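You operate a simulated robot arm through the tools that you are given. There is no shell and no other tool. Be economical: measure what you need, move in short steps, check, and stop when the job is done.

Carry out the task below with a simulated robot arm. There is one attempt and no reset: what you move stays moved.

TASK
The three jars stand in the wrong holes of the rack: put each into the hole with its name.
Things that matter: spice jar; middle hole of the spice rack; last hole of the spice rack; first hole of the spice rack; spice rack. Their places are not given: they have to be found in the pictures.

It is judged by the outcome, as a careful person would: the job done as asked, and still so three seconds after it is handed in. It fails if anything else is knocked over, pushed out of place, dropped, spilled or broken.

THE ROBOT
A 6-joint arm with a two-finger parallel gripper, fixed in place. Base frame: the origin is at the foot of the arm, x ahead of it, y to its left, z up; the work surface is at about z = 900. Lengths are in mm, angles in degrees, forces in N, time in s.
With the tool pointing down near the work surface it reaches from about 240 to 660 mm from the base axis. Its first joint turns from -66.0 to 66.0 degrees. Payload 2.9 kg.
Tool frame: the origin (TCP) lies between the finger pads and is the grasp point; the fingertips stand 30 mm ahead of it; z points along the fingers, y is the line along which they close. The gripper opens to 110 mm. The fingers are 20 mm wide and 10 mm thick; the gripper's body (48 by 112 mm) begins 55 mm behind the TCP.
Orientation is that of the tool frame in the base frame, as a unit quaternion [x, y, z, w]. With the fingers straight down and closing along the base's y, the tool's x points along the base's -x, its y along +y and its z along -z.

THE INTERFACE
- The arm moves only by the tool jog_arm. Its argument "deltas" is text: rows parted by semicolons, each of 6 numbers parted by spaces: the shift along the tool's x, y, z in units of 200 mm (1.0 is 200 mm), then the turn, a rotation vector about the tool's x, y, z in units of 120 degrees (1.0 is 120 degrees). In form: x y z wx wy wz; .... A call has 1 to 20 rows; each row is the pose to reach, as a shift and turn from the pose commanded when the call began, along the tool's axes at that moment. "grip" is the gripper command, from -1 (shut) to 1 (fully open), values between in proportion, set as the call begins (left out, the last holds). A call with a number of a shift or a turn outside -1 to 1 is refused whole. A row lasts 0.2 s, in which the tool goes at most 50 mm and 8.6 degrees; a call with a longer step from one row to the next is refused whole, and so is a gripper value outside its range. A pose out of reach is approached as far as the arm can. The call stops where the force on the tool passes 70 N (or 10 N more than at its start, if that is more) or the arm is blocked; 0.2 s more then pass. The fingers move at their own pace (about 108 mm/s each) and stop on an object; they squeeze with about 22 N. The grip force told is the motor's: it shows also when the fingers shut on nothing. Time passes only in rows, and 0.2 s behind the last, so rows that repeat a pose let the fingers close. It gives the time, the measured TCP pose, the force on the tool (base axes), the opening and the grip force at its end, in the units of the frame above (readings bear some noise).
- Cameras (640 x 400 px; columns grow to the right, rows downward): "scene" is fixed at [50.6, 412.8, 1404.7]; the picture's right is [-0.94, -0.34, 0.00], its down [-0.13, 0.37, -0.92] and it looks along [0.31, -0.86, -0.40] (base axes); focal length 323 px, centre (320, 200). "wrist" rides on the gripper at [-36, 0, -57] in the tool frame; the picture's right is [0.00, -1.00, 0.00], its down [0.97, 0.00, -0.24] and it looks along [0.24, 0.00, 0.97] (tool axes); focal length 218 px, centre (320, 200).
- camera(camera): a new picture of that camera. No time passes.
- locate(camera, pixels): for up to 12 pixels [column, row] of the newest picture of that camera ("zoom" is the newest enlarged one), the place [x, y, z] in the base frame of the surface seen there, good to about 2 mm. No time passes.
- close_up(camera, box): a new picture of the part [left, top, right, bottom] of that camera's present view, enlarged. No time passes.
- job_done(): hands the job in; it is judged then, once.

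Work in short steps. Measure before you move; look again where a grasp or a placing could have gone wrong, and mend it. You have 80 turns and 38 pictures in all, the two below and enlarged ones among them. Open the gripper and draw the arm clear of the work before you hand the job in, unless the task says otherwise; then end with one line.

The tools are called after "Emit:" as a command line: name --argument value ..., lists and objects as JSON in quotes. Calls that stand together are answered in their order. jog_arm: Moves the arm, as the interface text tells. Its arguments: {"type":"object","properties":{"deltas":{"type":"string"},"grip":{"type":"number"}},"required":["deltas"]} The other tools are called the same way: camera (camera) takes a picture; locate (camera, pixels) gives the place of the surface under pixels of a picture; close_up (camera, box) takes an enlarged picture of a part of a camera's view; job_done () hands the job in.

At the start:

```text
time_s: 0.0
tcp_pos: [360.6, -124.8, 1165.6]
tcp_rot: [0.0, 1.0, 0.0, 0.0]
ft_force: [0.5, 0.8, 0.3]
gripper_width: 109.9
grasp_force: 0.0
```

scene: 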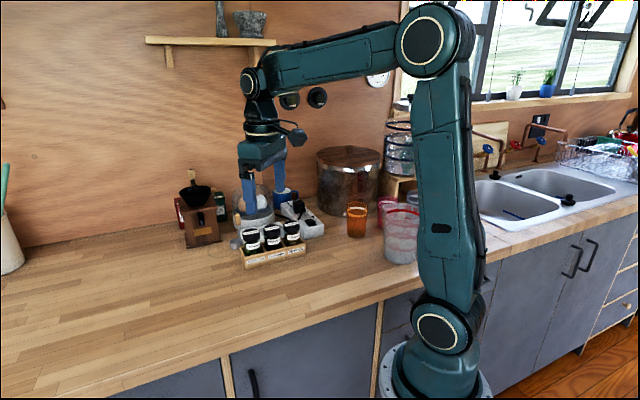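
wrist: 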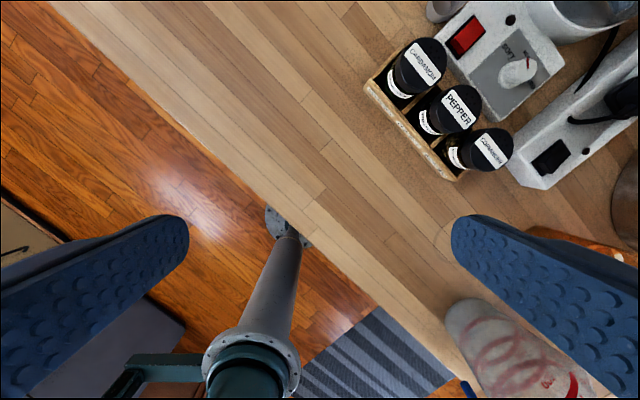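

The rack with three jars is at about scene (273,245) and wrist (440,110). I take enlarged views to read the labels.

Emit:
close_up --camera "scene" --box '[220, 200, 340, 275]'

Emit:
close_up --camera "wrist" --box '[350, 20, 542, 200]'

```text
5.33 times, centred on (280, 238) of scene
```

zoom: 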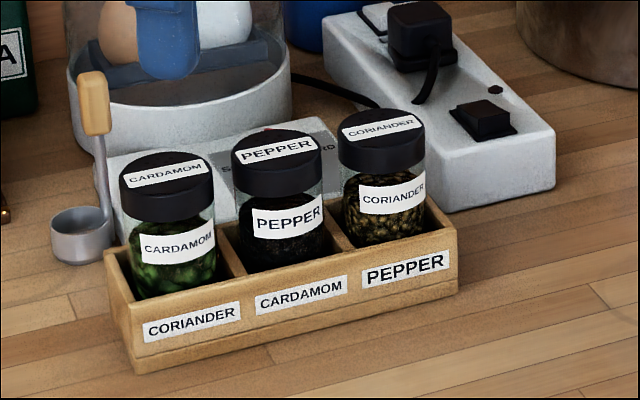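

```text
2.22 times, centred on (446, 110) of wrist
```

zoom: 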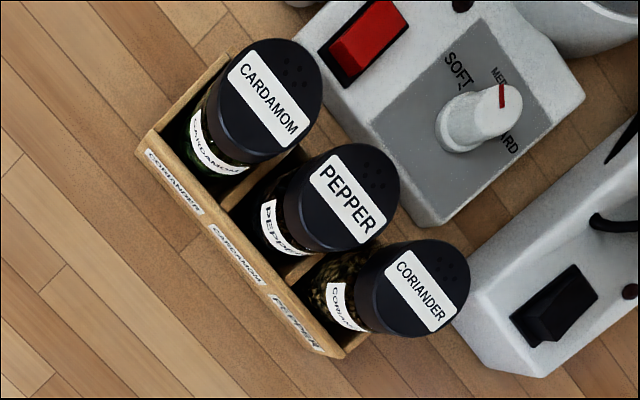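

The hole labels from left to right are CORIANDER, CARDAMOM and PEPPER. The jars in them are CARDAMOM, PEPPER and CORIANDER. I measure the lids and the rack edges in the wrist view.

Emit:
locate --camera "zoom" --pixels '[[268, 98], [345, 197], [413, 288], [225, 60], [320, 110], [137, 150], [332, 356], [225, 55], [215, 206], [275, 170], [300, 270], [60, 300]]'

Emit:
camera --camera "scene"

Emit:
locate --camera "scene" --pixels '[[251, 233], [272, 228], [291, 225], [253, 245], [274, 241], [293, 237], [245, 268], [305, 253], [245, 262], [306, 243], [240, 247], [236, 242]]'

```text
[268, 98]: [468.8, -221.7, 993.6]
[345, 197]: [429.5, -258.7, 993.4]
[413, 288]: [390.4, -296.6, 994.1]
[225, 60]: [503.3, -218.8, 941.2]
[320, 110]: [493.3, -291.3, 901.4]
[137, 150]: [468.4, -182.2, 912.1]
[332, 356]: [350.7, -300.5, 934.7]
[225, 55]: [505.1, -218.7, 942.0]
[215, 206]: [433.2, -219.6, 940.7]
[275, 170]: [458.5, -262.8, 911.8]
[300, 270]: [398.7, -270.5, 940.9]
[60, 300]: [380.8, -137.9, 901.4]
```

```text
33 pictures are left
```

scene: 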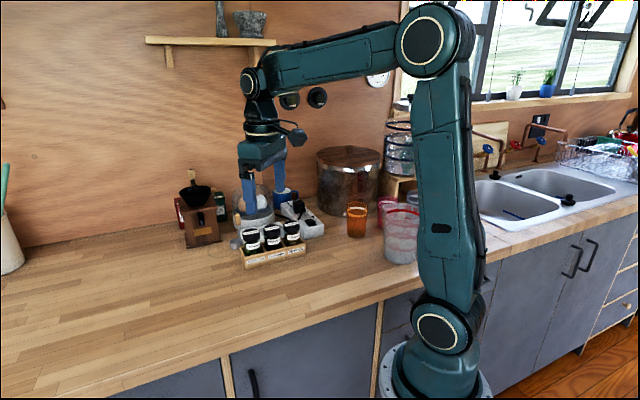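

```text
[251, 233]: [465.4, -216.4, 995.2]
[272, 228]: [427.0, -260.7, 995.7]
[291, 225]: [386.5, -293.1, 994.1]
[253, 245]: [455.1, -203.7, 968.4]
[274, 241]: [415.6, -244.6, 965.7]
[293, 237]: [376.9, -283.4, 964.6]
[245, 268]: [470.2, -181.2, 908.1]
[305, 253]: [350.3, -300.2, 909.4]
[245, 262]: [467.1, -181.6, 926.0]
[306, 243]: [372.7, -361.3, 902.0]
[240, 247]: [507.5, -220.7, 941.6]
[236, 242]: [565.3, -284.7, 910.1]
```

The rack lies at 45°, with hole centres near A(467,-221), B(429,-260) and C(390,-297). I check how high the things behind the rack are, and whether there is a free spot for parking a jar.

Emit:
locate --camera "scene" --pixels '[[267, 225], [255, 212], [243, 195], [297, 203], [303, 215], [285, 188], [312, 228], [238, 217], [237, 228], [215, 262], [200, 275], [245, 185]]'

Emit:
camera --camera "wrist"

Emit:
locate --camera "wrist" --pixels '[[440, 75], [468, 38], [515, 70], [520, 50], [550, 155], [512, 165], [610, 95], [300, 60], [340, 110], [440, 12], [300, 190], [180, 80]]'

```text
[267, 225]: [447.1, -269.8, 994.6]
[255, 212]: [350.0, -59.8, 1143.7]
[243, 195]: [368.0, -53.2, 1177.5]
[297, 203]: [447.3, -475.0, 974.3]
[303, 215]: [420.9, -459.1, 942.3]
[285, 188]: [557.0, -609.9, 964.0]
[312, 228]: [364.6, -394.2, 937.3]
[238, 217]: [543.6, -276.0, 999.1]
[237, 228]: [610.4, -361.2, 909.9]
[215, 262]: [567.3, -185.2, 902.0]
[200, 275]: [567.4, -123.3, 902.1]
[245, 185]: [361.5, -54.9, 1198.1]
```

```text
32 pictures are left
```

wrist: 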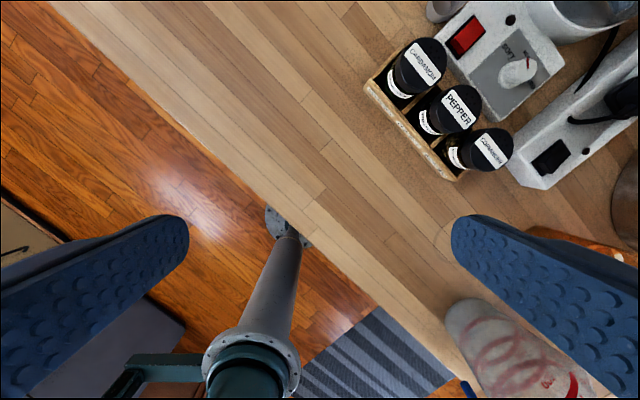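

```text
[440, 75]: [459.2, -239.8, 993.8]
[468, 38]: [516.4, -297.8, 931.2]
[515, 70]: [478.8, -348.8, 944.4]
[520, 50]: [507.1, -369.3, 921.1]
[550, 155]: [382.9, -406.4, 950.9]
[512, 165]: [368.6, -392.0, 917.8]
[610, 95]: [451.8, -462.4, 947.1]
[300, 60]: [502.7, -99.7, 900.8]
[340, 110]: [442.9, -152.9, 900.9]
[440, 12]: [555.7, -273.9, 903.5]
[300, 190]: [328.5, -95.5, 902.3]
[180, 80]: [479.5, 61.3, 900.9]
```

Nothing behind the rack is higher than about 1000, so a hand coming from above is clear. I turn the tool by 45° so the fingers close across the rack, and hover over the coriander jar in hole C.

Emit:
jog_arm --deltas "-0.025 -0.1435 0.071 0 0 -0.0625; -0.051 -0.287 0.143 0 0 -0.125; -0.076 -0.4305 0.214 0 0 -0.1875; -0.101 -0.574 0.285 0 0 -0.25; -0.127 -0.7175 0.357 0 0 -0.3125; -0.152 -0.861 0.428 0 0 -0.375; -0.152 -0.861 0.428 0 0 -0.375" --grip 0.36

Emit:
camera --camera "wrist"

```text
time_s: 1.6
tcp_pos: [390.5, -297.2, 1079.8]
tcp_rot: [-0.383, 0.924, 0.0, 0.001]
ft_force: [-0.3, -0.4, -0.8]
gripper_width: 74.8
grasp_force: 0.0
```

```text
31 pictures are left
```

wrist: 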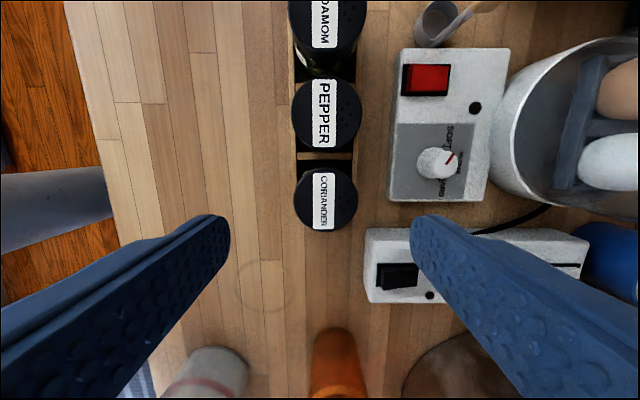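

The fingers line up with the rack, and the lid centre at (326,198) is about 4 mm to the right of the tool axis. I measure to confirm.

Emit:
locate --camera "wrist" --pixels '[[296, 198], [356, 198], [326, 166], [326, 229], [294, 116], [360, 116], [326, 82], [326, 146], [296, 157], [353, 157], [290, 65], [364, 65]]'

```text
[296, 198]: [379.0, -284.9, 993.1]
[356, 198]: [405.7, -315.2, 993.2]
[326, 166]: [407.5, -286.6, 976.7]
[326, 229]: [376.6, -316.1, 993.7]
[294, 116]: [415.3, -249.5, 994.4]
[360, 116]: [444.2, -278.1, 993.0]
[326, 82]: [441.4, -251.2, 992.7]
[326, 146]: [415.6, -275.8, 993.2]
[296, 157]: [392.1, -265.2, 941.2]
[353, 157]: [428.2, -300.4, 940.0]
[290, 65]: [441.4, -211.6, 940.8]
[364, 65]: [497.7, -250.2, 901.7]
```

Coriander's lid centre is about (392.4,-300.3) with the lid top at z 993. I correct by 3.5 mm, go down to z≈984 and grip.

Emit:
jog_arm --deltas "0.005 -0.0175 0.1 0 0 0; 0.005 -0.0175 0.25 0 0 0; 0.005 -0.0175 0.38 0 0 0; 0.005 -0.0175 0.48 0 0 0; 0.005 -0.0175 0.48 0 0 0"

Emit:
jog_arm --deltas "0 0 0 0 0 0; 0 0 0 0 0 0; 0 0 0 0 0 0" --grip -1

```text
time_s: 2.8
tcp_pos: [391.8, -300.3, 983.3]
tcp_rot: [-0.382, 0.924, 0.0, 0.001]
ft_force: [0.3, 0.0, -0.2]
gripper_width: 74.7
grasp_force: 0.2
```

```text
time_s: 3.6
tcp_pos: [390.5, -301.8, 983.4]
tcp_rot: [-0.383, 0.924, 0.0, 0.0]
ft_force: [-0.3, 0.3, -0.1]
gripper_width: 43.5
grasp_force: 22.2
```

Gripped at 43.5 mm with no side force. I lift it straight up by 120 mm.

Emit:
jog_arm --deltas "0 0 -0.05 0 0 0; 0 0 -0.15 0 0 0; 0 0 -0.3 0 0 0; 0 0 -0.45 0 0 0; 0 0 -0.6 0 0 0; 0 0 -0.6 0 0 0"

Emit:
camera --camera "wrist"

Emit:
close_up --camera "scene" --box '[200, 160, 360, 280]'

```text
time_s: 5.0
tcp_pos: [391.2, -301.3, 1102.2]
tcp_rot: [-0.383, 0.924, 0.0, 0.0]
ft_force: [0.2, -1.0, -0.2]
gripper_width: 43.2
grasp_force: 22.0
```

```text
30 pictures are left
```

wrist: 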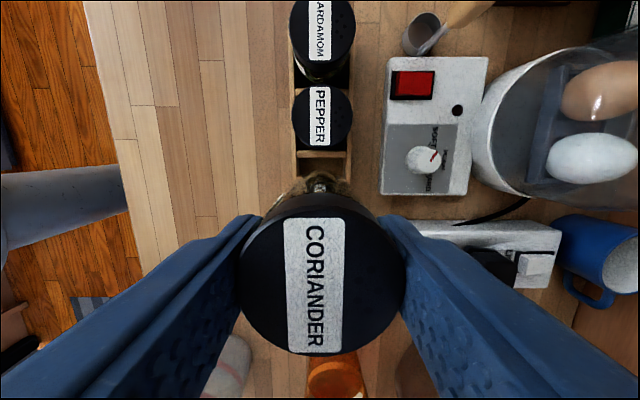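

```text
3.33 times, centred on (280, 220) of scene
```

zoom: 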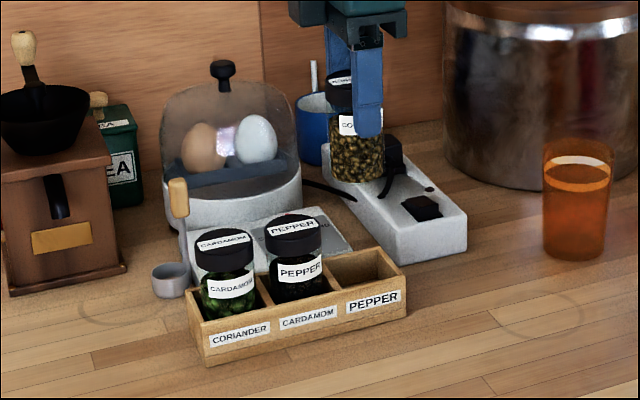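

The jar came out cleanly. I measure its bottom and the empty hole.

Emit:
locate --camera "zoom" --pixels '[[357, 180], [357, 184], [365, 275], [385, 268], [372, 248], [330, 268], [402, 272], [350, 298], [345, 278]]'

Emit:
locate --camera "wrist" --pixels '[[296, 165], [350, 165], [320, 155], [320, 165], [320, 185]]'

```text
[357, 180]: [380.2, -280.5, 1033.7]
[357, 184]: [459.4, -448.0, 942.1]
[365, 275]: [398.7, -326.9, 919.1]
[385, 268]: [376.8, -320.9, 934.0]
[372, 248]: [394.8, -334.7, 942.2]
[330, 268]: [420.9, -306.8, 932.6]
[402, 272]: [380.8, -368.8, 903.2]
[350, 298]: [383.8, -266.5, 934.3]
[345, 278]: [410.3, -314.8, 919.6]
```

```text
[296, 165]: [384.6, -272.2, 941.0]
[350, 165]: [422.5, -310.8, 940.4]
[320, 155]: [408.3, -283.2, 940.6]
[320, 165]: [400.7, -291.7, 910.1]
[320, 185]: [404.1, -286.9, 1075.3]
```

The jar's bottom is about 70–73 mm below the TCP, and the hole floor is at about 910. I carry coriander to the free spot on the table near (440,-119).

Emit:
jog_arm --deltas "0 0.08 0 0 0 0; 0 0.24 0 0 0 0; -0.1 0.4 0 0 0 0; -0.27 0.472 0 0 0 0; -0.44 0.472 0 0 0 0; -0.61 0.472 0 0 0 0; -0.75 0.472 0 0 0 0; -0.817 0.472 0 0 0 0; -0.817 0.472 0 0 0 0"

Emit:
close_up --camera "scene" --box '[160, 160, 320, 280]'

```text
time_s: 7.0
tcp_pos: [440.7, -117.4, 1103.0]
tcp_rot: [-0.383, 0.924, 0.0, 0.0]
ft_force: [-0.5, 0.1, -0.9]
gripper_width: 43.7
grasp_force: 22.1
```

```text
3.33 times, centred on (240, 220) of scene
```

zoom: 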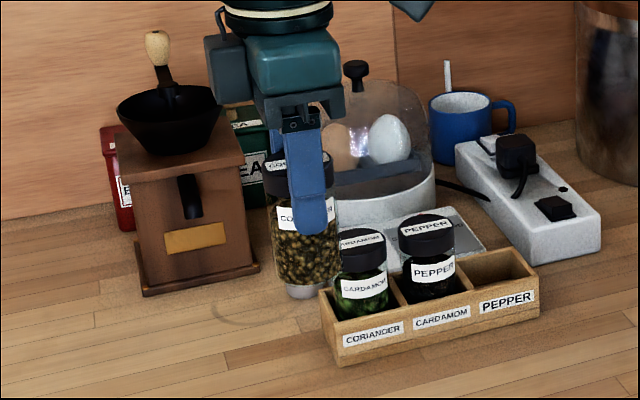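

I measure the jar's lower edge before setting it down.

Emit:
locate --camera "zoom" --pixels '[[305, 278], [305, 281], [305, 284], [305, 286], [305, 289]]'

Emit:
jog_arm --deltas "0 0 0.15 0 0 0; 0 0 0.3 0 0 0; 0 0 0.45 0 0 0; 0 0 0.55 0 0 0; 0 0 0.6 0 0 0; 0 0 0.6 0 0 0"

```text
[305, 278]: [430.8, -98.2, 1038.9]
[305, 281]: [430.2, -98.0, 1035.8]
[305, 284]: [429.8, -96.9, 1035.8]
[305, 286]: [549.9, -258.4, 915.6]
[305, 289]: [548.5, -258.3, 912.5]
```

```text
time_s: 8.4
tcp_pos: [441.7, -117.4, 983.1]
tcp_rot: [-0.383, 0.924, -0.001, 0.0]
ft_force: [0.4, -0.7, -0.6]
gripper_width: 43.4
grasp_force: 21.9
```

The bottom is about 69–70 mm below the TCP, so contact should come near TCP z≈971. I creep down.

Emit:
jog_arm --deltas "0 0 0.02 0 0 0; 0 0 0.04 0 0 0; 0 0 0.05 0 0 0; 0 0 0.055 0 0 0; 0 0 0.055 0 0 0"

Emit:
close_up --camera "scene" --box '[200, 200, 280, 280]'

```text
time_s: 9.6
tcp_pos: [441.0, -117.0, 973.6]
tcp_rot: [-0.383, 0.924, 0.0, 0.001]
ft_force: [-5.4, 2.5, 24.1]
gripper_width: 43.8
grasp_force: 22.1
```

```text
5.00 times, centred on (240, 240) of scene
```

zoom: 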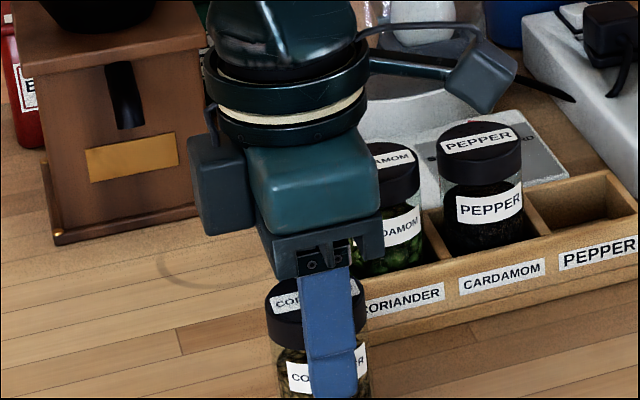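

The force of 24 N shows it stands on the table. I open, go straight up, and then look.

Emit:
jog_arm --deltas "0 0 -0.005 0 0 0; 0 0 -0.005 0 0 0; 0 0 -0.005 0 0 0; 0 0 -0.1 0 0 0; 0 0 -0.25 0 0 0; 0 0 -0.42 0 0 0; 0 0 -0.55 0 0 0; 0 0 -0.55 0 0 0" --grip 0.36

Emit:
camera --camera "wrist"

```text
time_s: 11.4
tcp_pos: [443.4, -116.2, 1082.8]
tcp_rot: [-0.383, 0.924, 0.0, 0.0]
ft_force: [0.2, 0.2, 0.4]
gripper_width: 75.0
grasp_force: 0.0
```

```text
26 pictures are left
```

wrist: 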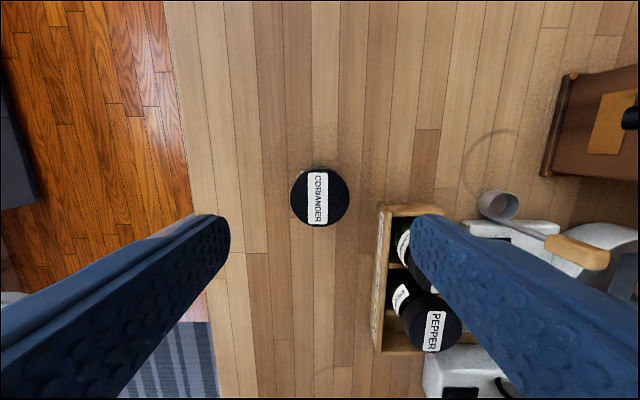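

Coriander stands upright on the table. I move above pepper in hole B and look.

Emit:
jog_arm --deltas "0.1 -0.08 0 0 0 0; 0.25 -0.2 0 0 0 0; 0.4 -0.33 0 0 0 0; 0.5 -0.44 0 0 0 0; 0.558 -0.473 0 0 0 0; 0.558 -0.473 0 0 0 0"

Emit:
camera --camera "wrist"

Emit:
locate --camera "wrist" --pixels '[[293, 200], [347, 200], [320, 172], [320, 228]]'

```text
time_s: 12.8
tcp_pos: [430.1, -263.8, 1080.6]
tcp_rot: [-0.382, 0.924, 0.0, 0.0]
ft_force: [-1.5, 0.3, 0.4]
gripper_width: 74.7
grasp_force: 0.0
```

```text
25 pictures are left
```

wrist: 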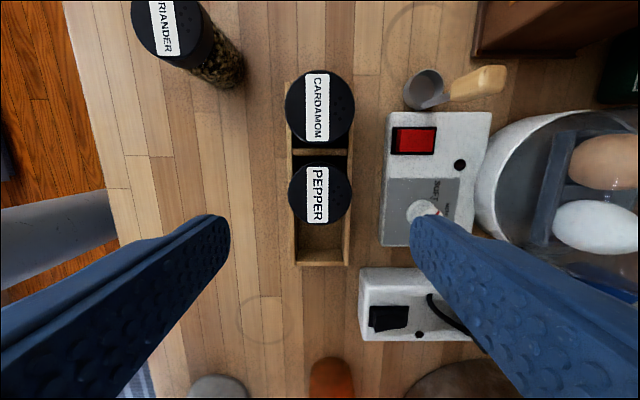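

```text
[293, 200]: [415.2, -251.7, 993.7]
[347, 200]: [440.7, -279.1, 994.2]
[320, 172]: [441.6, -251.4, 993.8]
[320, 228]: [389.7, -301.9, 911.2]
```

Pepper's lid spans rows ~165–223. I measure the lid edges and the empty hole C more exactly.

Emit:
close_up --camera "wrist" --box '[260, 60, 380, 280]'

```text
1.82 times, centred on (320, 170) of wrist
```

zoom: 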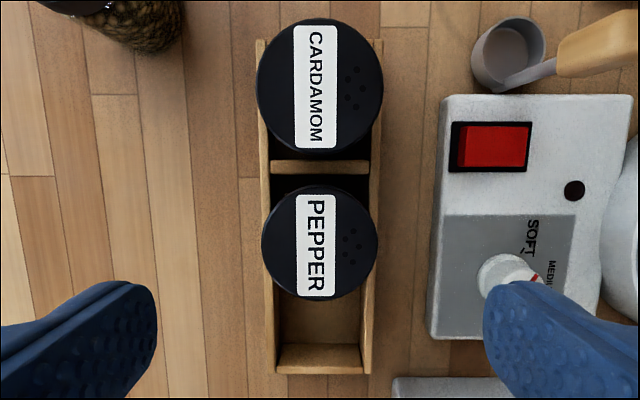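

Emit:
locate --camera "zoom" --pixels '[[320, 188], [320, 296], [320, 22], [320, 160], [320, 172], [320, 346], [320, 372], [320, 340], [272, 330], [368, 330], [280, 325], [361, 325]]'

```text
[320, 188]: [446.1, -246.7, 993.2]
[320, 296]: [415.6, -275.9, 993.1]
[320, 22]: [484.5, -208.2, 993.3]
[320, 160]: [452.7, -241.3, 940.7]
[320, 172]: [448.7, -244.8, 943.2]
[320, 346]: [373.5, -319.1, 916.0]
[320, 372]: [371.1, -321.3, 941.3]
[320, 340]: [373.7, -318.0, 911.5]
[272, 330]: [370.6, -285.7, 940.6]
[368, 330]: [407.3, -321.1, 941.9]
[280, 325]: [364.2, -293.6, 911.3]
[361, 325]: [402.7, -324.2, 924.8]
```

Pepper's lid centre is at s≈119.9 along the rack (my tool is at 117.3) and it is centred across the rack. The empty hole C is centred at s≈65.5. I shift 2.6 mm, go down and grip.

Emit:
jog_arm --deltas "-0.013 0 0.1 0 0 0; -0.013 0 0.25 0 0 0; -0.013 0 0.4 0 0 0; -0.013 0 0.495 0 0 0; -0.013 0 0.495 0 0 0"

Emit:
jog_arm --deltas "0 0 0 0 0 0; 0 0 0 0 0 0; 0 0 0 0 0 0" --grip -1

Emit:
jog_arm --deltas "0 0 -0.05 0 0 0; 0 0 -0.15 0 0 0; 0 0 -0.3 0 0 0; 0 0 -0.45 0 0 0; 0 0 -0.6 0 0 0; 0 0 -0.6 0 0 0"

Emit:
camera --camera "wrist"

```text
time_s: 14.0
tcp_pos: [431.8, -259.9, 983.1]
tcp_rot: [-0.383, 0.924, 0.0, 0.0]
ft_force: [-0.4, 0.2, 0.6]
gripper_width: 74.9
grasp_force: 0.1
```

```text
time_s: 14.8
tcp_pos: [430.7, -261.2, 982.8]
tcp_rot: [-0.383, 0.924, 0.0, 0.0]
ft_force: [0.4, -0.6, 1.1]
gripper_width: 43.2
grasp_force: 21.9
```

```text
time_s: 16.2
tcp_pos: [431.6, -260.5, 1102.2]
tcp_rot: [-0.383, 0.924, 0.0, 0.0]
ft_force: [-0.6, -0.9, -1.1]
gripper_width: 43.4
grasp_force: 22.4
```

```text
23 pictures are left
```

wrist: 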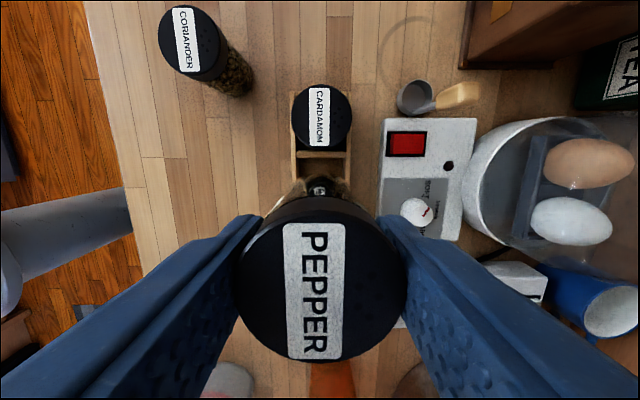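

Pepper is held. I move 54.4 mm along the rack to above hole C and lower until the jar is just above the rim.

Emit:
jog_arm --deltas "0.1 0 0 0 0 0; 0.2 0 0 0 0 0; 0.272 0 0 0 0 0; 0.272 0 0.1 0 0 0; 0.272 0 0.25 0 0 0; 0.272 0 0.38 0 0 0; 0.272 0 0.405 0 0 0; 0.272 0 0.405 0 0 0"

Emit:
close_up --camera "scene" --box '[230, 190, 330, 275]'

```text
time_s: 18.0
tcp_pos: [392.5, -299.0, 1022.3]
tcp_rot: [-0.383, 0.924, 0.0, -0.001]
ft_force: [0.2, 0.3, -1.1]
gripper_width: 43.3
grasp_force: 22.4
```

```text
4.71 times, centred on (280, 232) of scene
```

zoom: 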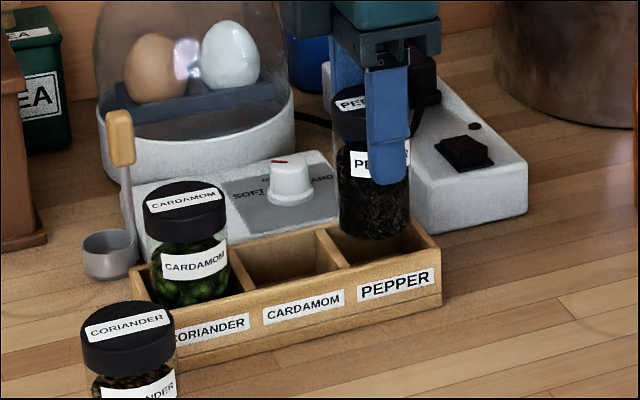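

The jar hangs centred over the third hole. I lower it 38 mm slowly, watching the force.

Emit:
jog_arm --deltas "0 0 0.03 0 0 0; 0 0 0.06 0 0 0; 0 0 0.09 0 0 0; 0 0 0.12 0 0 0; 0 0 0.15 0 0 0; 0 0 0.18 0 0 0; 0 0 0.192 0 0 0; 0 0 0.192 0 0 0"

```text
time_s: 19.8
tcp_pos: [391.3, -300.7, 984.5]
tcp_rot: [-0.383, 0.924, 0.0, 0.001]
ft_force: [-0.4, 0.2, -1.7]
gripper_width: 43.4
grasp_force: 22.1
```

Emit:
jog_arm --deltas "0 0 0.005 0 0 0; 0 0 0.008 0 0 0; 0 0 0.008 0 0 0"

```text
time_s: 20.6
tcp_pos: [392.5, -299.3, 982.2]
tcp_rot: [-0.383, 0.924, -0.002, 0.0]
ft_force: [-2.6, 2.8, 12.4]
gripper_width: 43.5
grasp_force: 21.4
```

Floor contact at 12 N, so it is seated. I open, rise, move above cardamom in hole A and look.

Emit:
jog_arm --deltas "0 0 -0.003 0 0 0; 0 0 -0.003 0 0 0; 0 0 -0.003 0 0 0; 0 0 -0.1 0 0 0; 0 0 -0.25 0 0 0; 0 0 -0.4 0 0 0; 0 0 -0.5 0 0 0; -0.1 0 -0.5 0 0 0; -0.25 0 -0.5 0 0 0; -0.4 0 -0.5 0 0 0; -0.5 0 -0.5 0 0 0; -0.5415 0 -0.5 0 0 0; -0.5415 0 -0.5 0 0 0" --grip 0.36

Emit:
close_up --camera "wrist" --box '[220, 140, 420, 320]'

```text
time_s: 23.4
tcp_pos: [468.8, -221.6, 1080.8]
tcp_rot: [-0.382, 0.924, 0.0, 0.0]
ft_force: [-0.7, 0.1, 1.1]
gripper_width: 74.7
grasp_force: 0.0
```

```text
2.22 times, centred on (320, 230) of wrist
```

zoom: 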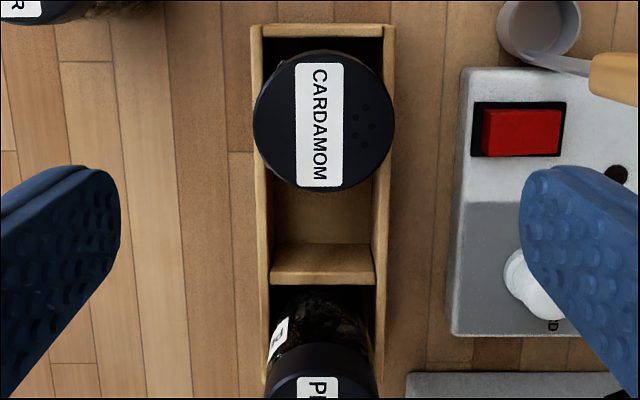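

Emit:
locate --camera "zoom" --pixels '[[258, 121], [390, 121], [324, 56], [324, 186], [324, 246], [324, 278], [324, 225], [262, 240], [383, 240], [274, 235], [371, 235], [324, 28]]'

```text
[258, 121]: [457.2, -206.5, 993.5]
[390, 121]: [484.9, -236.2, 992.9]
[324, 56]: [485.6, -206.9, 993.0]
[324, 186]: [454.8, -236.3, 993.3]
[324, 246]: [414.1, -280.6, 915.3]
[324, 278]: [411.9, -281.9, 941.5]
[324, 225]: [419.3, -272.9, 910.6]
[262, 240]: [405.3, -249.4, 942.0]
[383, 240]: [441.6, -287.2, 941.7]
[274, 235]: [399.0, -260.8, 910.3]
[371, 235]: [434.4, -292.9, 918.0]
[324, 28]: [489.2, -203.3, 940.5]
```

Cardamom's centre is at s≈176, about 2 mm off the tool. I correct, grip and lift.

Emit:
jog_arm --deltas "-0.011 0.001 0.1 0 0 0; -0.011 0.001 0.25 0 0 0; -0.011 0.001 0.4 0 0 0; -0.011 0.001 0.495 0 0 0; -0.011 0.001 0.495 0 0 0"

Emit:
jog_arm --deltas "0 0 0 0 0 0; 0 0 0 0 0 0; 0 0 0 0 0 0" --grip -1

Emit:
jog_arm --deltas "0 0 -0.05 0 0 0; 0 0 -0.15 0 0 0; 0 0 -0.3 0 0 0; 0 0 -0.45 0 0 0; 0 0 -0.6 0 0 0; 0 0 -0.6 0 0 0"

Emit:
close_up --camera "scene" --box '[220, 180, 330, 275]'

```text
time_s: 24.6
tcp_pos: [469.2, -220.2, 982.9]
tcp_rot: [-0.383, 0.924, -0.001, 0.0]
ft_force: [-0.8, -0.2, 0.4]
gripper_width: 74.7
grasp_force: 0.0
```

```text
time_s: 25.4
tcp_pos: [469.7, -219.2, 981.8]
tcp_rot: [-0.383, 0.924, 0.0, 0.0]
ft_force: [1.1, -1.0, -0.9]
gripper_width: 43.7
grasp_force: 22.4
```

```text
time_s: 26.8
tcp_pos: [470.0, -219.8, 1101.1]
tcp_rot: [-0.383, 0.924, 0.001, 0.0]
ft_force: [-0.4, -0.3, -0.7]
gripper_width: 43.6
grasp_force: 22.5
```

```text
4.21 times, centred on (275, 228) of scene
```

zoom: 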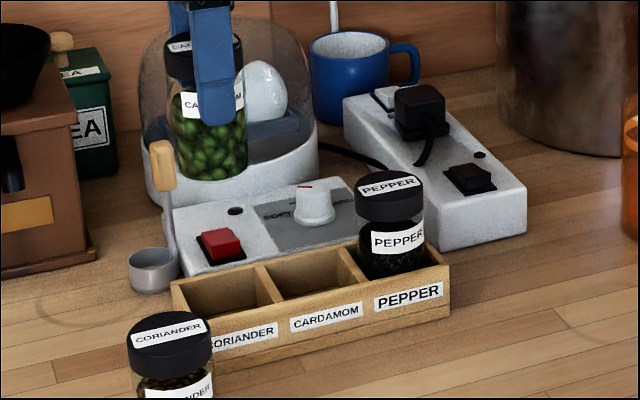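

Cardamom is held and pepper sits well. I measure the divider tops to pin down holes A and B.

Emit:
locate --camera "zoom" --pixels '[[270, 284], [264, 284], [280, 284], [353, 265], [348, 265], [176, 290], [180, 300], [183, 300], [225, 273], [310, 255], [225, 310], [265, 272]]'

Emit:
jog_arm --deltas "0.1 0 0 0 0 0; 0.2 0 0 0 0 0; 0.2835 0 0 0 0 0; 0.2835 0 0.1 0 0 0; 0.2835 0 0.25 0 0 0; 0.2835 0 0.36 0 0 0; 0.2835 0 0.395 0 0 0; 0.2835 0 0.395 0 0 0"

Emit:
close_up --camera "scene" --box '[230, 190, 330, 275]'

```text
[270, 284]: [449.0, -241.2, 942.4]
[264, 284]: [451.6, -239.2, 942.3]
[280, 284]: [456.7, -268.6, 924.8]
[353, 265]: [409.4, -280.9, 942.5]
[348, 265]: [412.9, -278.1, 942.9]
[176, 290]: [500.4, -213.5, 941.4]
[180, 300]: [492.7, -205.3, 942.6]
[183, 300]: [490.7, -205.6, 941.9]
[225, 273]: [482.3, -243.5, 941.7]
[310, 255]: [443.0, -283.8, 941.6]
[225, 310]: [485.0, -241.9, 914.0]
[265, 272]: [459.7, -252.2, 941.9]
```

```text
time_s: 28.6
tcp_pos: [429.4, -260.9, 1023.2]
tcp_rot: [-0.382, 0.924, 0.0, 0.0]
ft_force: [-0.7, -0.1, -1.3]
gripper_width: 43.7
grasp_force: 22.1
```

```text
4.71 times, centred on (280, 232) of scene
```

zoom: 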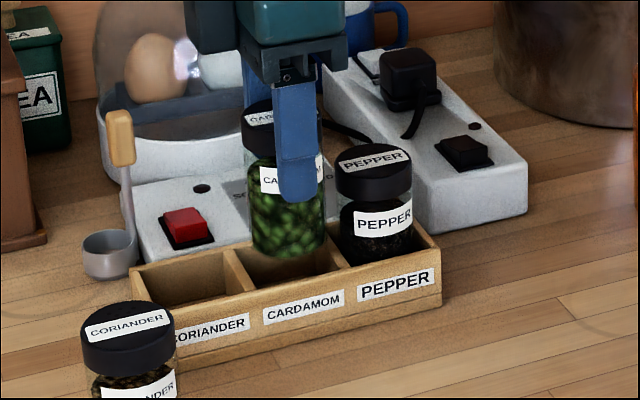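

The jar is centred over the middle hole (dividers at s≈93.5 and 147). I lower it to contact.

Emit:
jog_arm --deltas "0 0 0.03 0 0 0; 0 0 0.06 0 0 0; 0 0 0.09 0 0 0; 0 0 0.12 0 0 0; 0 0 0.15 0 0 0; 0 0 0.18 0 0 0; 0 0 0.2 0 0 0; 0 0 0.208 0 0 0; 0 0 0.208 0 0 0"

```text
time_s: 30.6
tcp_pos: [431.1, -261.0, 981.9]
tcp_rot: [-0.384, 0.923, -0.001, 0.0]
ft_force: [5.5, 5.7, 21.9]
gripper_width: 43.9
grasp_force: 22.0
```

Seated with 22 N on the floor. I release, rise, and move above the parked coriander.

Emit:
jog_arm --deltas "0 0 -0.003 0 0 0; 0 0 -0.003 0 0 0; 0 0 -0.003 0 0 0; 0 0 -0.1 0 0 0; 0 0 -0.25 0 0 0; 0 0 -0.4 0 0 0; 0 0 -0.5 0 0 0; -0.1 0.09 -0.5 0 0 0; -0.25 0.22 -0.5 0 0 0; -0.4 0.35 -0.5 0 0 0; -0.5 0.44 -0.5 0 0 0; -0.548 0.472 -0.5 0 0 0; -0.548 0.472 -0.5 0 0 0" --grip 0.36

Emit:
close_up --camera "wrist" --box '[220, 120, 460, 350]'

Emit:
locate --camera "zoom" --pixels '[[320, 150], [460, 200]]'

```text
time_s: 33.4
tcp_pos: [438.9, -117.8, 1084.3]
tcp_rot: [-0.382, 0.924, 0.0, 0.0]
ft_force: [-0.9, 0.5, 0.2]
gripper_width: 74.8
grasp_force: 0.1
```

```text
1.74 times, centred on (340, 235) of wrist
```

zoom: 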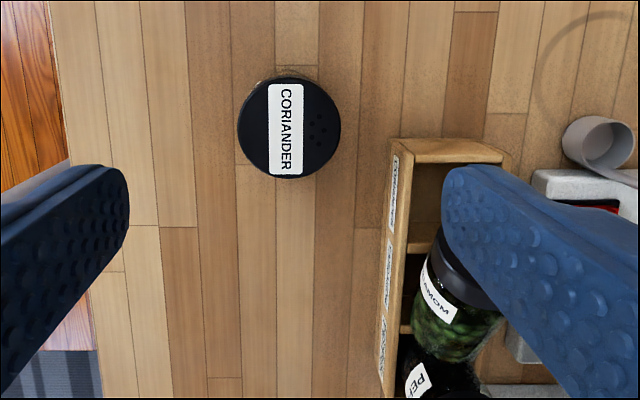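

```text
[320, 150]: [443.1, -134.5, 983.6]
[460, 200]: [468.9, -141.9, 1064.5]
```

Emit:
locate --camera "zoom" --pixels '[[242, 127], [337, 127], [289, 80], [289, 174]]'

```text
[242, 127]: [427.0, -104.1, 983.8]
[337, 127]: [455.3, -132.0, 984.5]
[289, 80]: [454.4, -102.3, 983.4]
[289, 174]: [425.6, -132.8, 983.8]
```

Coriander's centre is at (440.6,-117.8), right under the tool, with its lid top at 984. I go down to z≈974, grip and lift.

Emit:
jog_arm --deltas "0 0 0.1 0 0 0; 0 0 0.25 0 0 0; 0 0 0.4 0 0 0; 0 0 0.5 0 0 0; 0 0 0.545 0 0 0; 0 0 0.545 0 0 0"

Emit:
jog_arm --deltas "0 0 0 0 0 0; 0 0 0 0 0 0; 0 0 0 0 0 0" --grip -1

Emit:
jog_arm --deltas "0 0 -0.05 0 0 0; 0 0 -0.15 0 0 0; 0 0 -0.3 0 0 0; 0 0 -0.45 0 0 0; 0 0 -0.6 0 0 0; 0 0 -0.65 0 0 0; 0 0 -0.65 0 0 0"

```text
time_s: 34.8
tcp_pos: [440.2, -115.3, 972.6]
tcp_rot: [-0.383, 0.924, 0.0, 0.0]
ft_force: [0.5, 0.4, 0.2]
gripper_width: 74.9
grasp_force: 0.0
```

```text
time_s: 35.6
tcp_pos: [439.9, -116.6, 973.3]
tcp_rot: [-0.382, 0.924, 0.0, 0.0]
ft_force: [0.2, -0.1, 0.4]
gripper_width: 43.5
grasp_force: 22.2
```

```text
time_s: 37.2
tcp_pos: [440.6, -117.2, 1103.3]
tcp_rot: [-0.382, 0.924, 0.0, 0.0]
ft_force: [-0.7, 0.0, -1.5]
gripper_width: 43.5
grasp_force: 22.0
```

I carry coriander over hole A (s≈174.8, p≈490) and lower it to just above the rim.

Emit:
jog_arm --deltas "0.08 -0.06 0 0 0 0; 0.16 -0.18 0 0 0 0; 0.24 -0.32 0 0 0 0; 0.2695 -0.43 0 0 0 0; 0.2695 -0.4715 0 0 0 0; 0.2695 -0.4715 0.1 0 0 0; 0.2695 -0.4715 0.25 0 0 0; 0.2695 -0.4715 0.36 0 0 0; 0.2695 -0.4715 0.395 0 0 0; 0.2695 -0.4715 0.395 0 0 0"

Emit:
close_up --camera "scene" --box '[220, 190, 320, 275]'

```text
time_s: 39.4
tcp_pos: [469.5, -221.8, 1024.1]
tcp_rot: [-0.383, 0.924, -0.001, 0.001]
ft_force: [4.9, 3.9, 23.3]
gripper_width: 43.8
grasp_force: 22.4
```

```text
4.71 times, centred on (270, 232) of scene
```

zoom: 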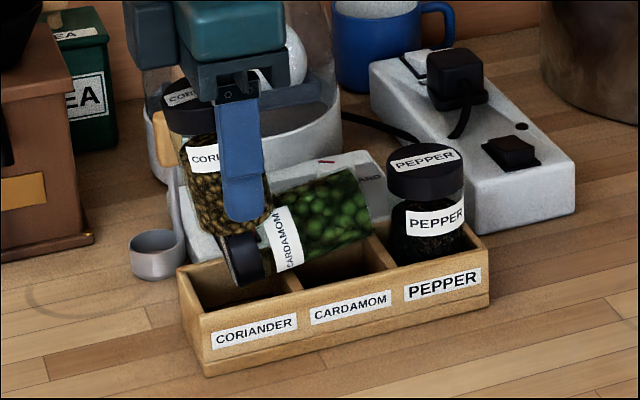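

The cardamom jar has tipped: it lies with its lid over hole A, and coriander is touching it. I raise coriander straight up gently and look again.

Emit:
jog_arm --deltas "0 0 -0.03 0 0 0; 0 0 -0.08 0 0 0; 0 0 -0.16 0 0 0; 0 0 -0.28 0 0 0; 0 0 -0.4 0 0 0; 0 0 -0.4 0 0 0"

Emit:
close_up --camera "scene" --box '[220, 190, 320, 275]'

Emit:
camera --camera "wrist"

```text
time_s: 40.8
tcp_pos: [468.2, -220.6, 1104.6]
tcp_rot: [-0.383, 0.924, 0.0, 0.0]
ft_force: [-0.2, 0.5, -1.8]
gripper_width: 43.4
grasp_force: 21.3
```

```text
4.71 times, centred on (270, 232) of scene
```

zoom: 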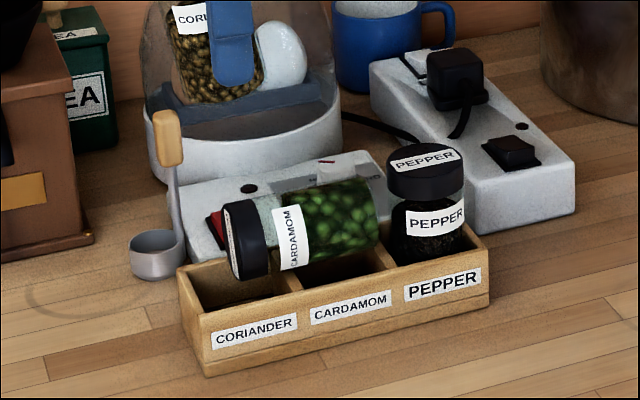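

```text
15 pictures are left
```

wrist: 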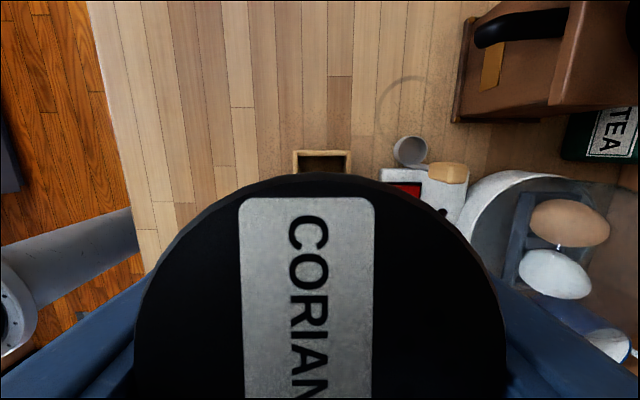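

Cardamom lies along the rack top, on the dividers and leaning on pepper. It can be recovered. Coriander has slid up in my grip. I measure the lying jar, pepper's lid, the rack and coriander's bottom.

Emit:
locate --camera "zoom" --pixels '[[250, 205], [240, 245], [236, 225], [330, 185], [375, 195], [375, 225], [425, 158], [215, 102], [206, 374], [180, 270], [488, 243], [290, 262]]'

```text
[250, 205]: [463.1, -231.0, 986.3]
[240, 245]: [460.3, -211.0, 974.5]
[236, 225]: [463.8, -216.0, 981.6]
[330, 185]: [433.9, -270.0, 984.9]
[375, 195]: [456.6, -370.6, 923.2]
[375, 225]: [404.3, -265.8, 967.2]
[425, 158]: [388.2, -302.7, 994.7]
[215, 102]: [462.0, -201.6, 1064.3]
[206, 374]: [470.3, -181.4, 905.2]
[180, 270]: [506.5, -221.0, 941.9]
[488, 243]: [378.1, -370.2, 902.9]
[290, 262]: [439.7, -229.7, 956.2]
```

The rack hasn't moved and pepper is seated (lid at z 994). Cardamom lies level along s≈97–177 with its axis at z≈964. Coriander's bottom is now about 41 mm below the TCP. I park coriander on the table again at (440,-117), creeping down at the end.

Emit:
jog_arm --deltas "-0.08 0.1 0 0 0 0; -0.16 0.25 0 0 0 0; -0.24 0.4 0 0 0 0; -0.2695 0.4715 0 0 0 0; -0.2695 0.4715 0.12 0 0 0; -0.2695 0.4715 0.28 0 0 0; -0.2695 0.4715 0.44 0 0 0; -0.2695 0.4715 0.6 0 0 0; -0.2695 0.4715 0.72 0 0 0; -0.2695 0.4715 0.78 0 0 0; -0.2695 0.4715 0.78 0 0 0"

Emit:
jog_arm --deltas "0 0 0.01 0 0 0; 0 0 0.015 0 0 0; 0 0 0.02 0 0 0; 0 0 0.02 0 0 0"

```text
time_s: 43.2
tcp_pos: [440.3, -117.5, 946.1]
tcp_rot: [-0.383, 0.924, 0.0, 0.0]
ft_force: [-0.3, -0.2, 0.0]
gripper_width: 43.5
grasp_force: 22.1
```

```text
time_s: 44.2
tcp_pos: [440.5, -116.7, 945.8]
tcp_rot: [-0.382, 0.924, 0.0, 0.002]
ft_force: [-4.4, 2.4, 22.4]
gripper_width: 44.2
grasp_force: 21.9
```

Contact at 22 N. I look before releasing, to check that the jar is upright.

Emit:
close_up --camera "scene" --box '[190, 190, 310, 290]'

```text
4.00 times, centred on (250, 240) of scene
```

zoom: 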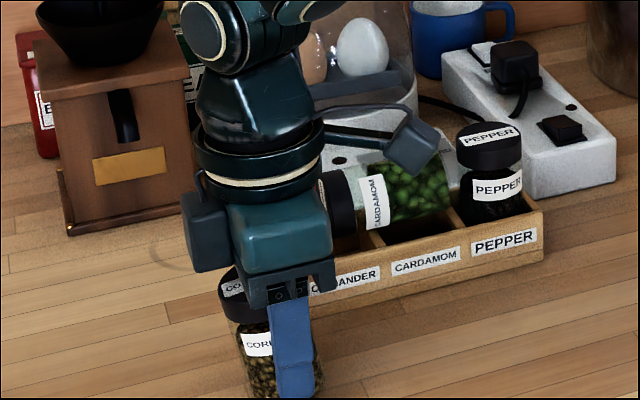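

The jar leans slightly toward +s in the grip. I nudge the tool back and down a bit to right it, then release and rise.

Emit:
jog_arm --deltas "0.01 0 0.003 0 0 0; 0.02 0 0.005 0 0 0; 0.03 0 0.008 0 0 0; 0.03 0 0.008 0 0 0"

Emit:
jog_arm --deltas "0 0 0 0 0 0; 0 0 0 0 0 0; 0 0 0 0 0 0; 0 0 -0.1 0 0 0; 0 0 -0.25 0 0 0; 0 0 -0.4 0 0 0; 0 0 -0.55 0 0 0; 0 0 -0.7 0 0 0; 0 0 -0.7 0 0 0" --grip 0.36

Emit:
camera --camera "wrist"

```text
time_s: 45.2
tcp_pos: [436.7, -122.6, 943.6]
tcp_rot: [-0.382, 0.924, -0.001, 0.0]
ft_force: [4.8, 3.2, 13.8]
gripper_width: 43.7
grasp_force: 21.3
```

```text
time_s: 47.2
tcp_pos: [436.3, -120.9, 1083.7]
tcp_rot: [-0.383, 0.924, 0.0, 0.0]
ft_force: [0.9, 0.0, -0.5]
gripper_width: 74.8
grasp_force: 0.1
```

```text
13 pictures are left
```

wrist: 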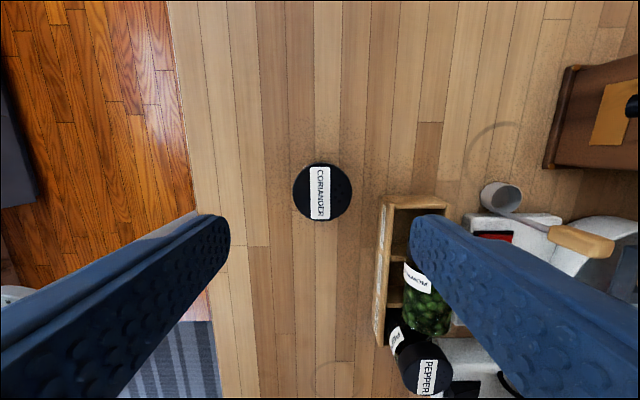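

Coriander stands upright at px (323,192). Next I hover over the lying cardamom to measure it from above.

Emit:
jog_arm --deltas "0.08 -0.1 0 0 0 0; 0.2 -0.25 0 0 0 0; 0.32 -0.4 0 0 0 0; 0.4145 -0.487 0 0 0 0; 0.4145 -0.487 0 0 0 0"

Emit:
close_up --camera "wrist" --box '[220, 120, 420, 300]'

```text
time_s: 48.4
tcp_pos: [447.0, -248.2, 1083.3]
tcp_rot: [-0.382, 0.924, 0.001, 0.0]
ft_force: [0.6, -0.6, -0.3]
gripper_width: 75.0
grasp_force: 0.1
```

```text
2.22 times, centred on (320, 210) of wrist
```

zoom: 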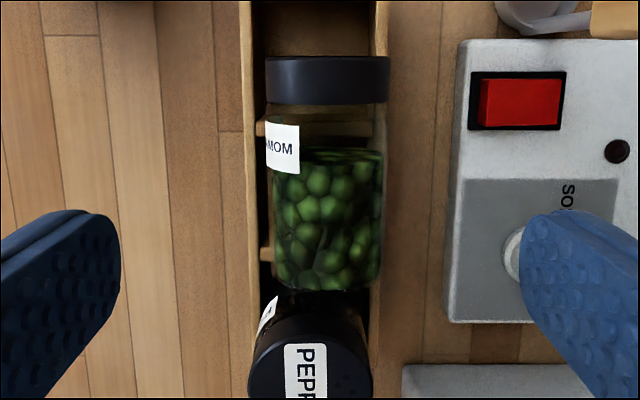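

Emit:
locate --camera "zoom" --pixels '[[270, 80], [387, 80], [328, 60], [328, 102], [328, 200], [328, 285], [280, 240], [378, 240], [252, 365], [368, 365], [310, 318], [310, 395]]'

```text
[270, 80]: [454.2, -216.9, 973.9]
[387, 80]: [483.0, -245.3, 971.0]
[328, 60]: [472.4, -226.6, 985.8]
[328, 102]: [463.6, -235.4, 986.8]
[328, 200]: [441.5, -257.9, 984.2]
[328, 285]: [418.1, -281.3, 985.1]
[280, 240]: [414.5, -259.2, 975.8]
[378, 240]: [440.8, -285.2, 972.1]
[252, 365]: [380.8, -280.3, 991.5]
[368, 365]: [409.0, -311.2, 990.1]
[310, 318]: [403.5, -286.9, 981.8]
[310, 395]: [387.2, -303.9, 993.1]
```

Cardamom's axis is at p≈494.9 and the grip centre should be s≈138. I go down to tip z≈947, just above the rack walls at 942, close on it and lift.

Emit:
jog_arm --deltas "0.01 -0.0095 0.1 0 0 0; 0.01 -0.0095 0.25 0 0 0; 0.01 -0.0095 0.4 0 0 0; 0.01 -0.0095 0.5 0 0 0; 0.01 -0.0095 0.535 0 0 0; 0.01 -0.0095 0.535 0 0 0"

Emit:
jog_arm --deltas "0 0 0 0 0 0; 0 0 0 0 0 0; 0 0 0 0 0 0" --grip -1

Emit:
jog_arm --deltas "0 0 -0.03 0 0 0; 0 0 -0.08 0 0 0; 0 0 -0.2 0 0 0; 0 0 -0.35 0 0 0; 0 0 -0.5 0 0 0; 0 0 -0.6 0 0 0; 0 0 -0.6 0 0 0"

Emit:
close_up --camera "scene" --box '[200, 160, 340, 280]'

```text
time_s: 49.8
tcp_pos: [446.6, -252.5, 975.7]
tcp_rot: [-0.382, 0.924, 0.0, 0.0]
ft_force: [-0.6, 0.2, 0.7]
gripper_width: 74.9
grasp_force: 0.0
```

```text
time_s: 50.6
tcp_pos: [448.0, -251.7, 975.6]
tcp_rot: [-0.383, 0.924, -0.001, 0.0]
ft_force: [-0.4, 0.0, 0.2]
gripper_width: 43.9
grasp_force: 22.1
```

```text
time_s: 52.2
tcp_pos: [445.5, -251.3, 1096.0]
tcp_rot: [-0.382, 0.924, 0.0, -0.001]
ft_force: [0.4, -0.2, -1.4]
gripper_width: 43.8
grasp_force: 21.7
```

```text
3.33 times, centred on (270, 220) of scene
```

zoom: 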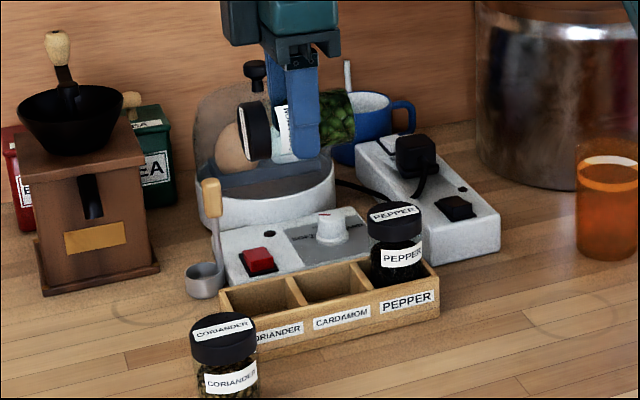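

Cardamom is held level and the rack is clear. I'll right it over the free table near (520,40). First I carry it over and turn the tool back to yaw 0.

Emit:
jog_arm --deltas "-0.05 0.03 0 0 0 0.04; -0.15 0.09 0 0 0 0.09; -0.28 0.17 0 0 0 0.14; -0.41 0.25 0 0 0 0.19; -0.54 0.33 0 0 0 0.24; -0.67 0.41 0 0 0 0.29; -0.8 0.48 0 0 0 0.34; -0.9 0.54 0 0 0 0.375; -0.9 0.54 0 0 0 0.375"

Emit:
jog_arm --deltas "-0.01 0.05 0 0 -0.05 0; -0.02 0.1 0 0 -0.11 0; -0.035 0.16 0 0 -0.17 0; -0.05 0.22 0 0 -0.23 0; -0.06 0.28 0 0 -0.29 0; -0.075 0.34 0 0 -0.35 0; -0.09 0.39 0 0 -0.41 0; -0.1 0.43 0 0 -0.47 0; -0.108 0.4435 0 0 -0.53 0; -0.108 0.4435 0 0 -0.58 0; -0.108 0.4435 0 0 -0.625 0; -0.108 0.4435 0 0 -0.625 0"

Emit:
camera --camera "scene"

```text
time_s: 54.2
tcp_pos: [496.1, -46.8, 1094.9]
tcp_rot: [0.0, 1.0, 0.0, 0.0]
ft_force: [0.2, -1.1, -1.8]
gripper_width: 43.6
grasp_force: 21.9
```

```text
time_s: 56.8
tcp_pos: [518.6, 41.2, 1096.7]
tcp_rot: [0.001, 0.794, -0.001, 0.609]
ft_force: [-0.5, 0.8, -0.9]
gripper_width: 43.6
grasp_force: 21.8
```

```text
10 pictures are left
```

scene: 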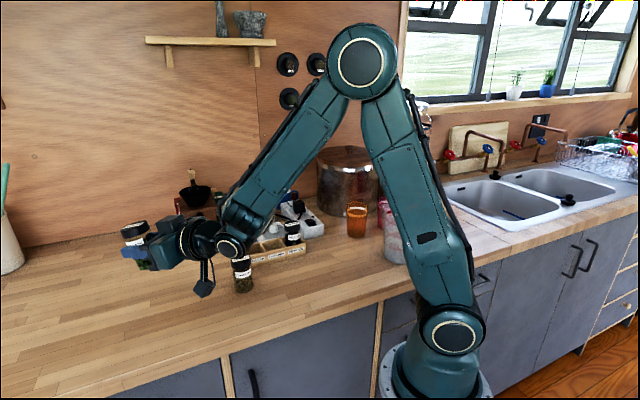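

The lid is up and the jar leans only 15°. The appendage hanging from the wrist at (205,290) might reach the table when I lower, so I measure it and the jar.

Emit:
locate --camera "scene" --pixels '[[203, 294], [205, 285], [195, 289], [147, 270], [150, 268], [158, 265], [132, 226], [240, 290]]'

Emit:
close_up --camera "scene" --box '[110, 205, 270, 305]'

```text
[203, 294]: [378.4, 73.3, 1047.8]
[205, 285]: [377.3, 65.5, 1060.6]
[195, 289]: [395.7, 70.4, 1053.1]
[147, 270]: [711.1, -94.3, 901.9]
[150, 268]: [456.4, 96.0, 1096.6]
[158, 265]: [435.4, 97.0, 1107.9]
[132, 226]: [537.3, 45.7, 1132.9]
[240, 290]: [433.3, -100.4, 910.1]
```

```text
4.00 times, centred on (190, 255) of scene
```

zoom: 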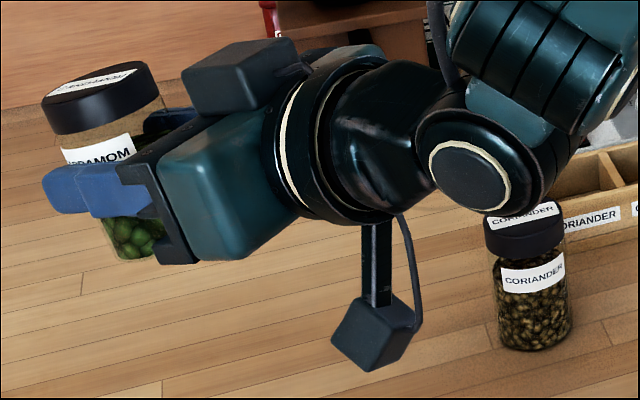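

The appendage would touch the table at about the same height as the jar. Reducing the tilt to 70° leaves about 10 mm of clearance. I turn back 5° and lower by 135 mm.

Emit:
jog_arm --deltas "0.05 0 0.0134 0 0.02 0; 0.2 0 0.0537 0 0.0417 0; 0.35 0 0.0939 0 0.0417 0; 0.5 0 0.1342 0 0.0417 0; 0.6 0 0.161 0 0.0417 0; 0.652 0 0.175 0 0.0417 0; 0.652 0 0.175 0 0.0417 0"

Emit:
close_up --camera "scene" --box '[90, 235, 270, 347]'

```text
time_s: 58.4
tcp_pos: [520.6, 41.4, 960.5]
tcp_rot: [0.0, 0.819, 0.0, 0.574]
ft_force: [-0.4, 0.6, -0.8]
gripper_width: 43.8
grasp_force: 21.7
```

```text
3.56 times, centred on (180, 291) of scene
```

zoom: 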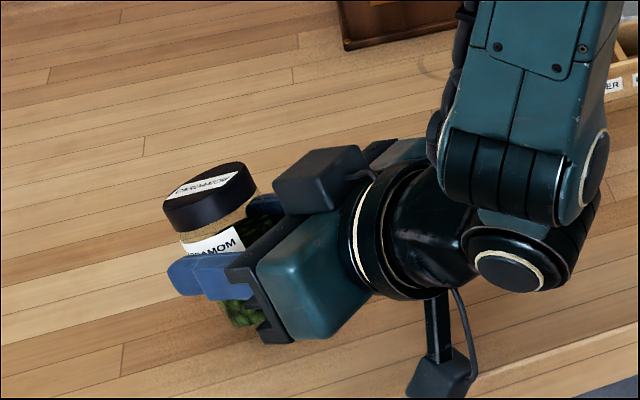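

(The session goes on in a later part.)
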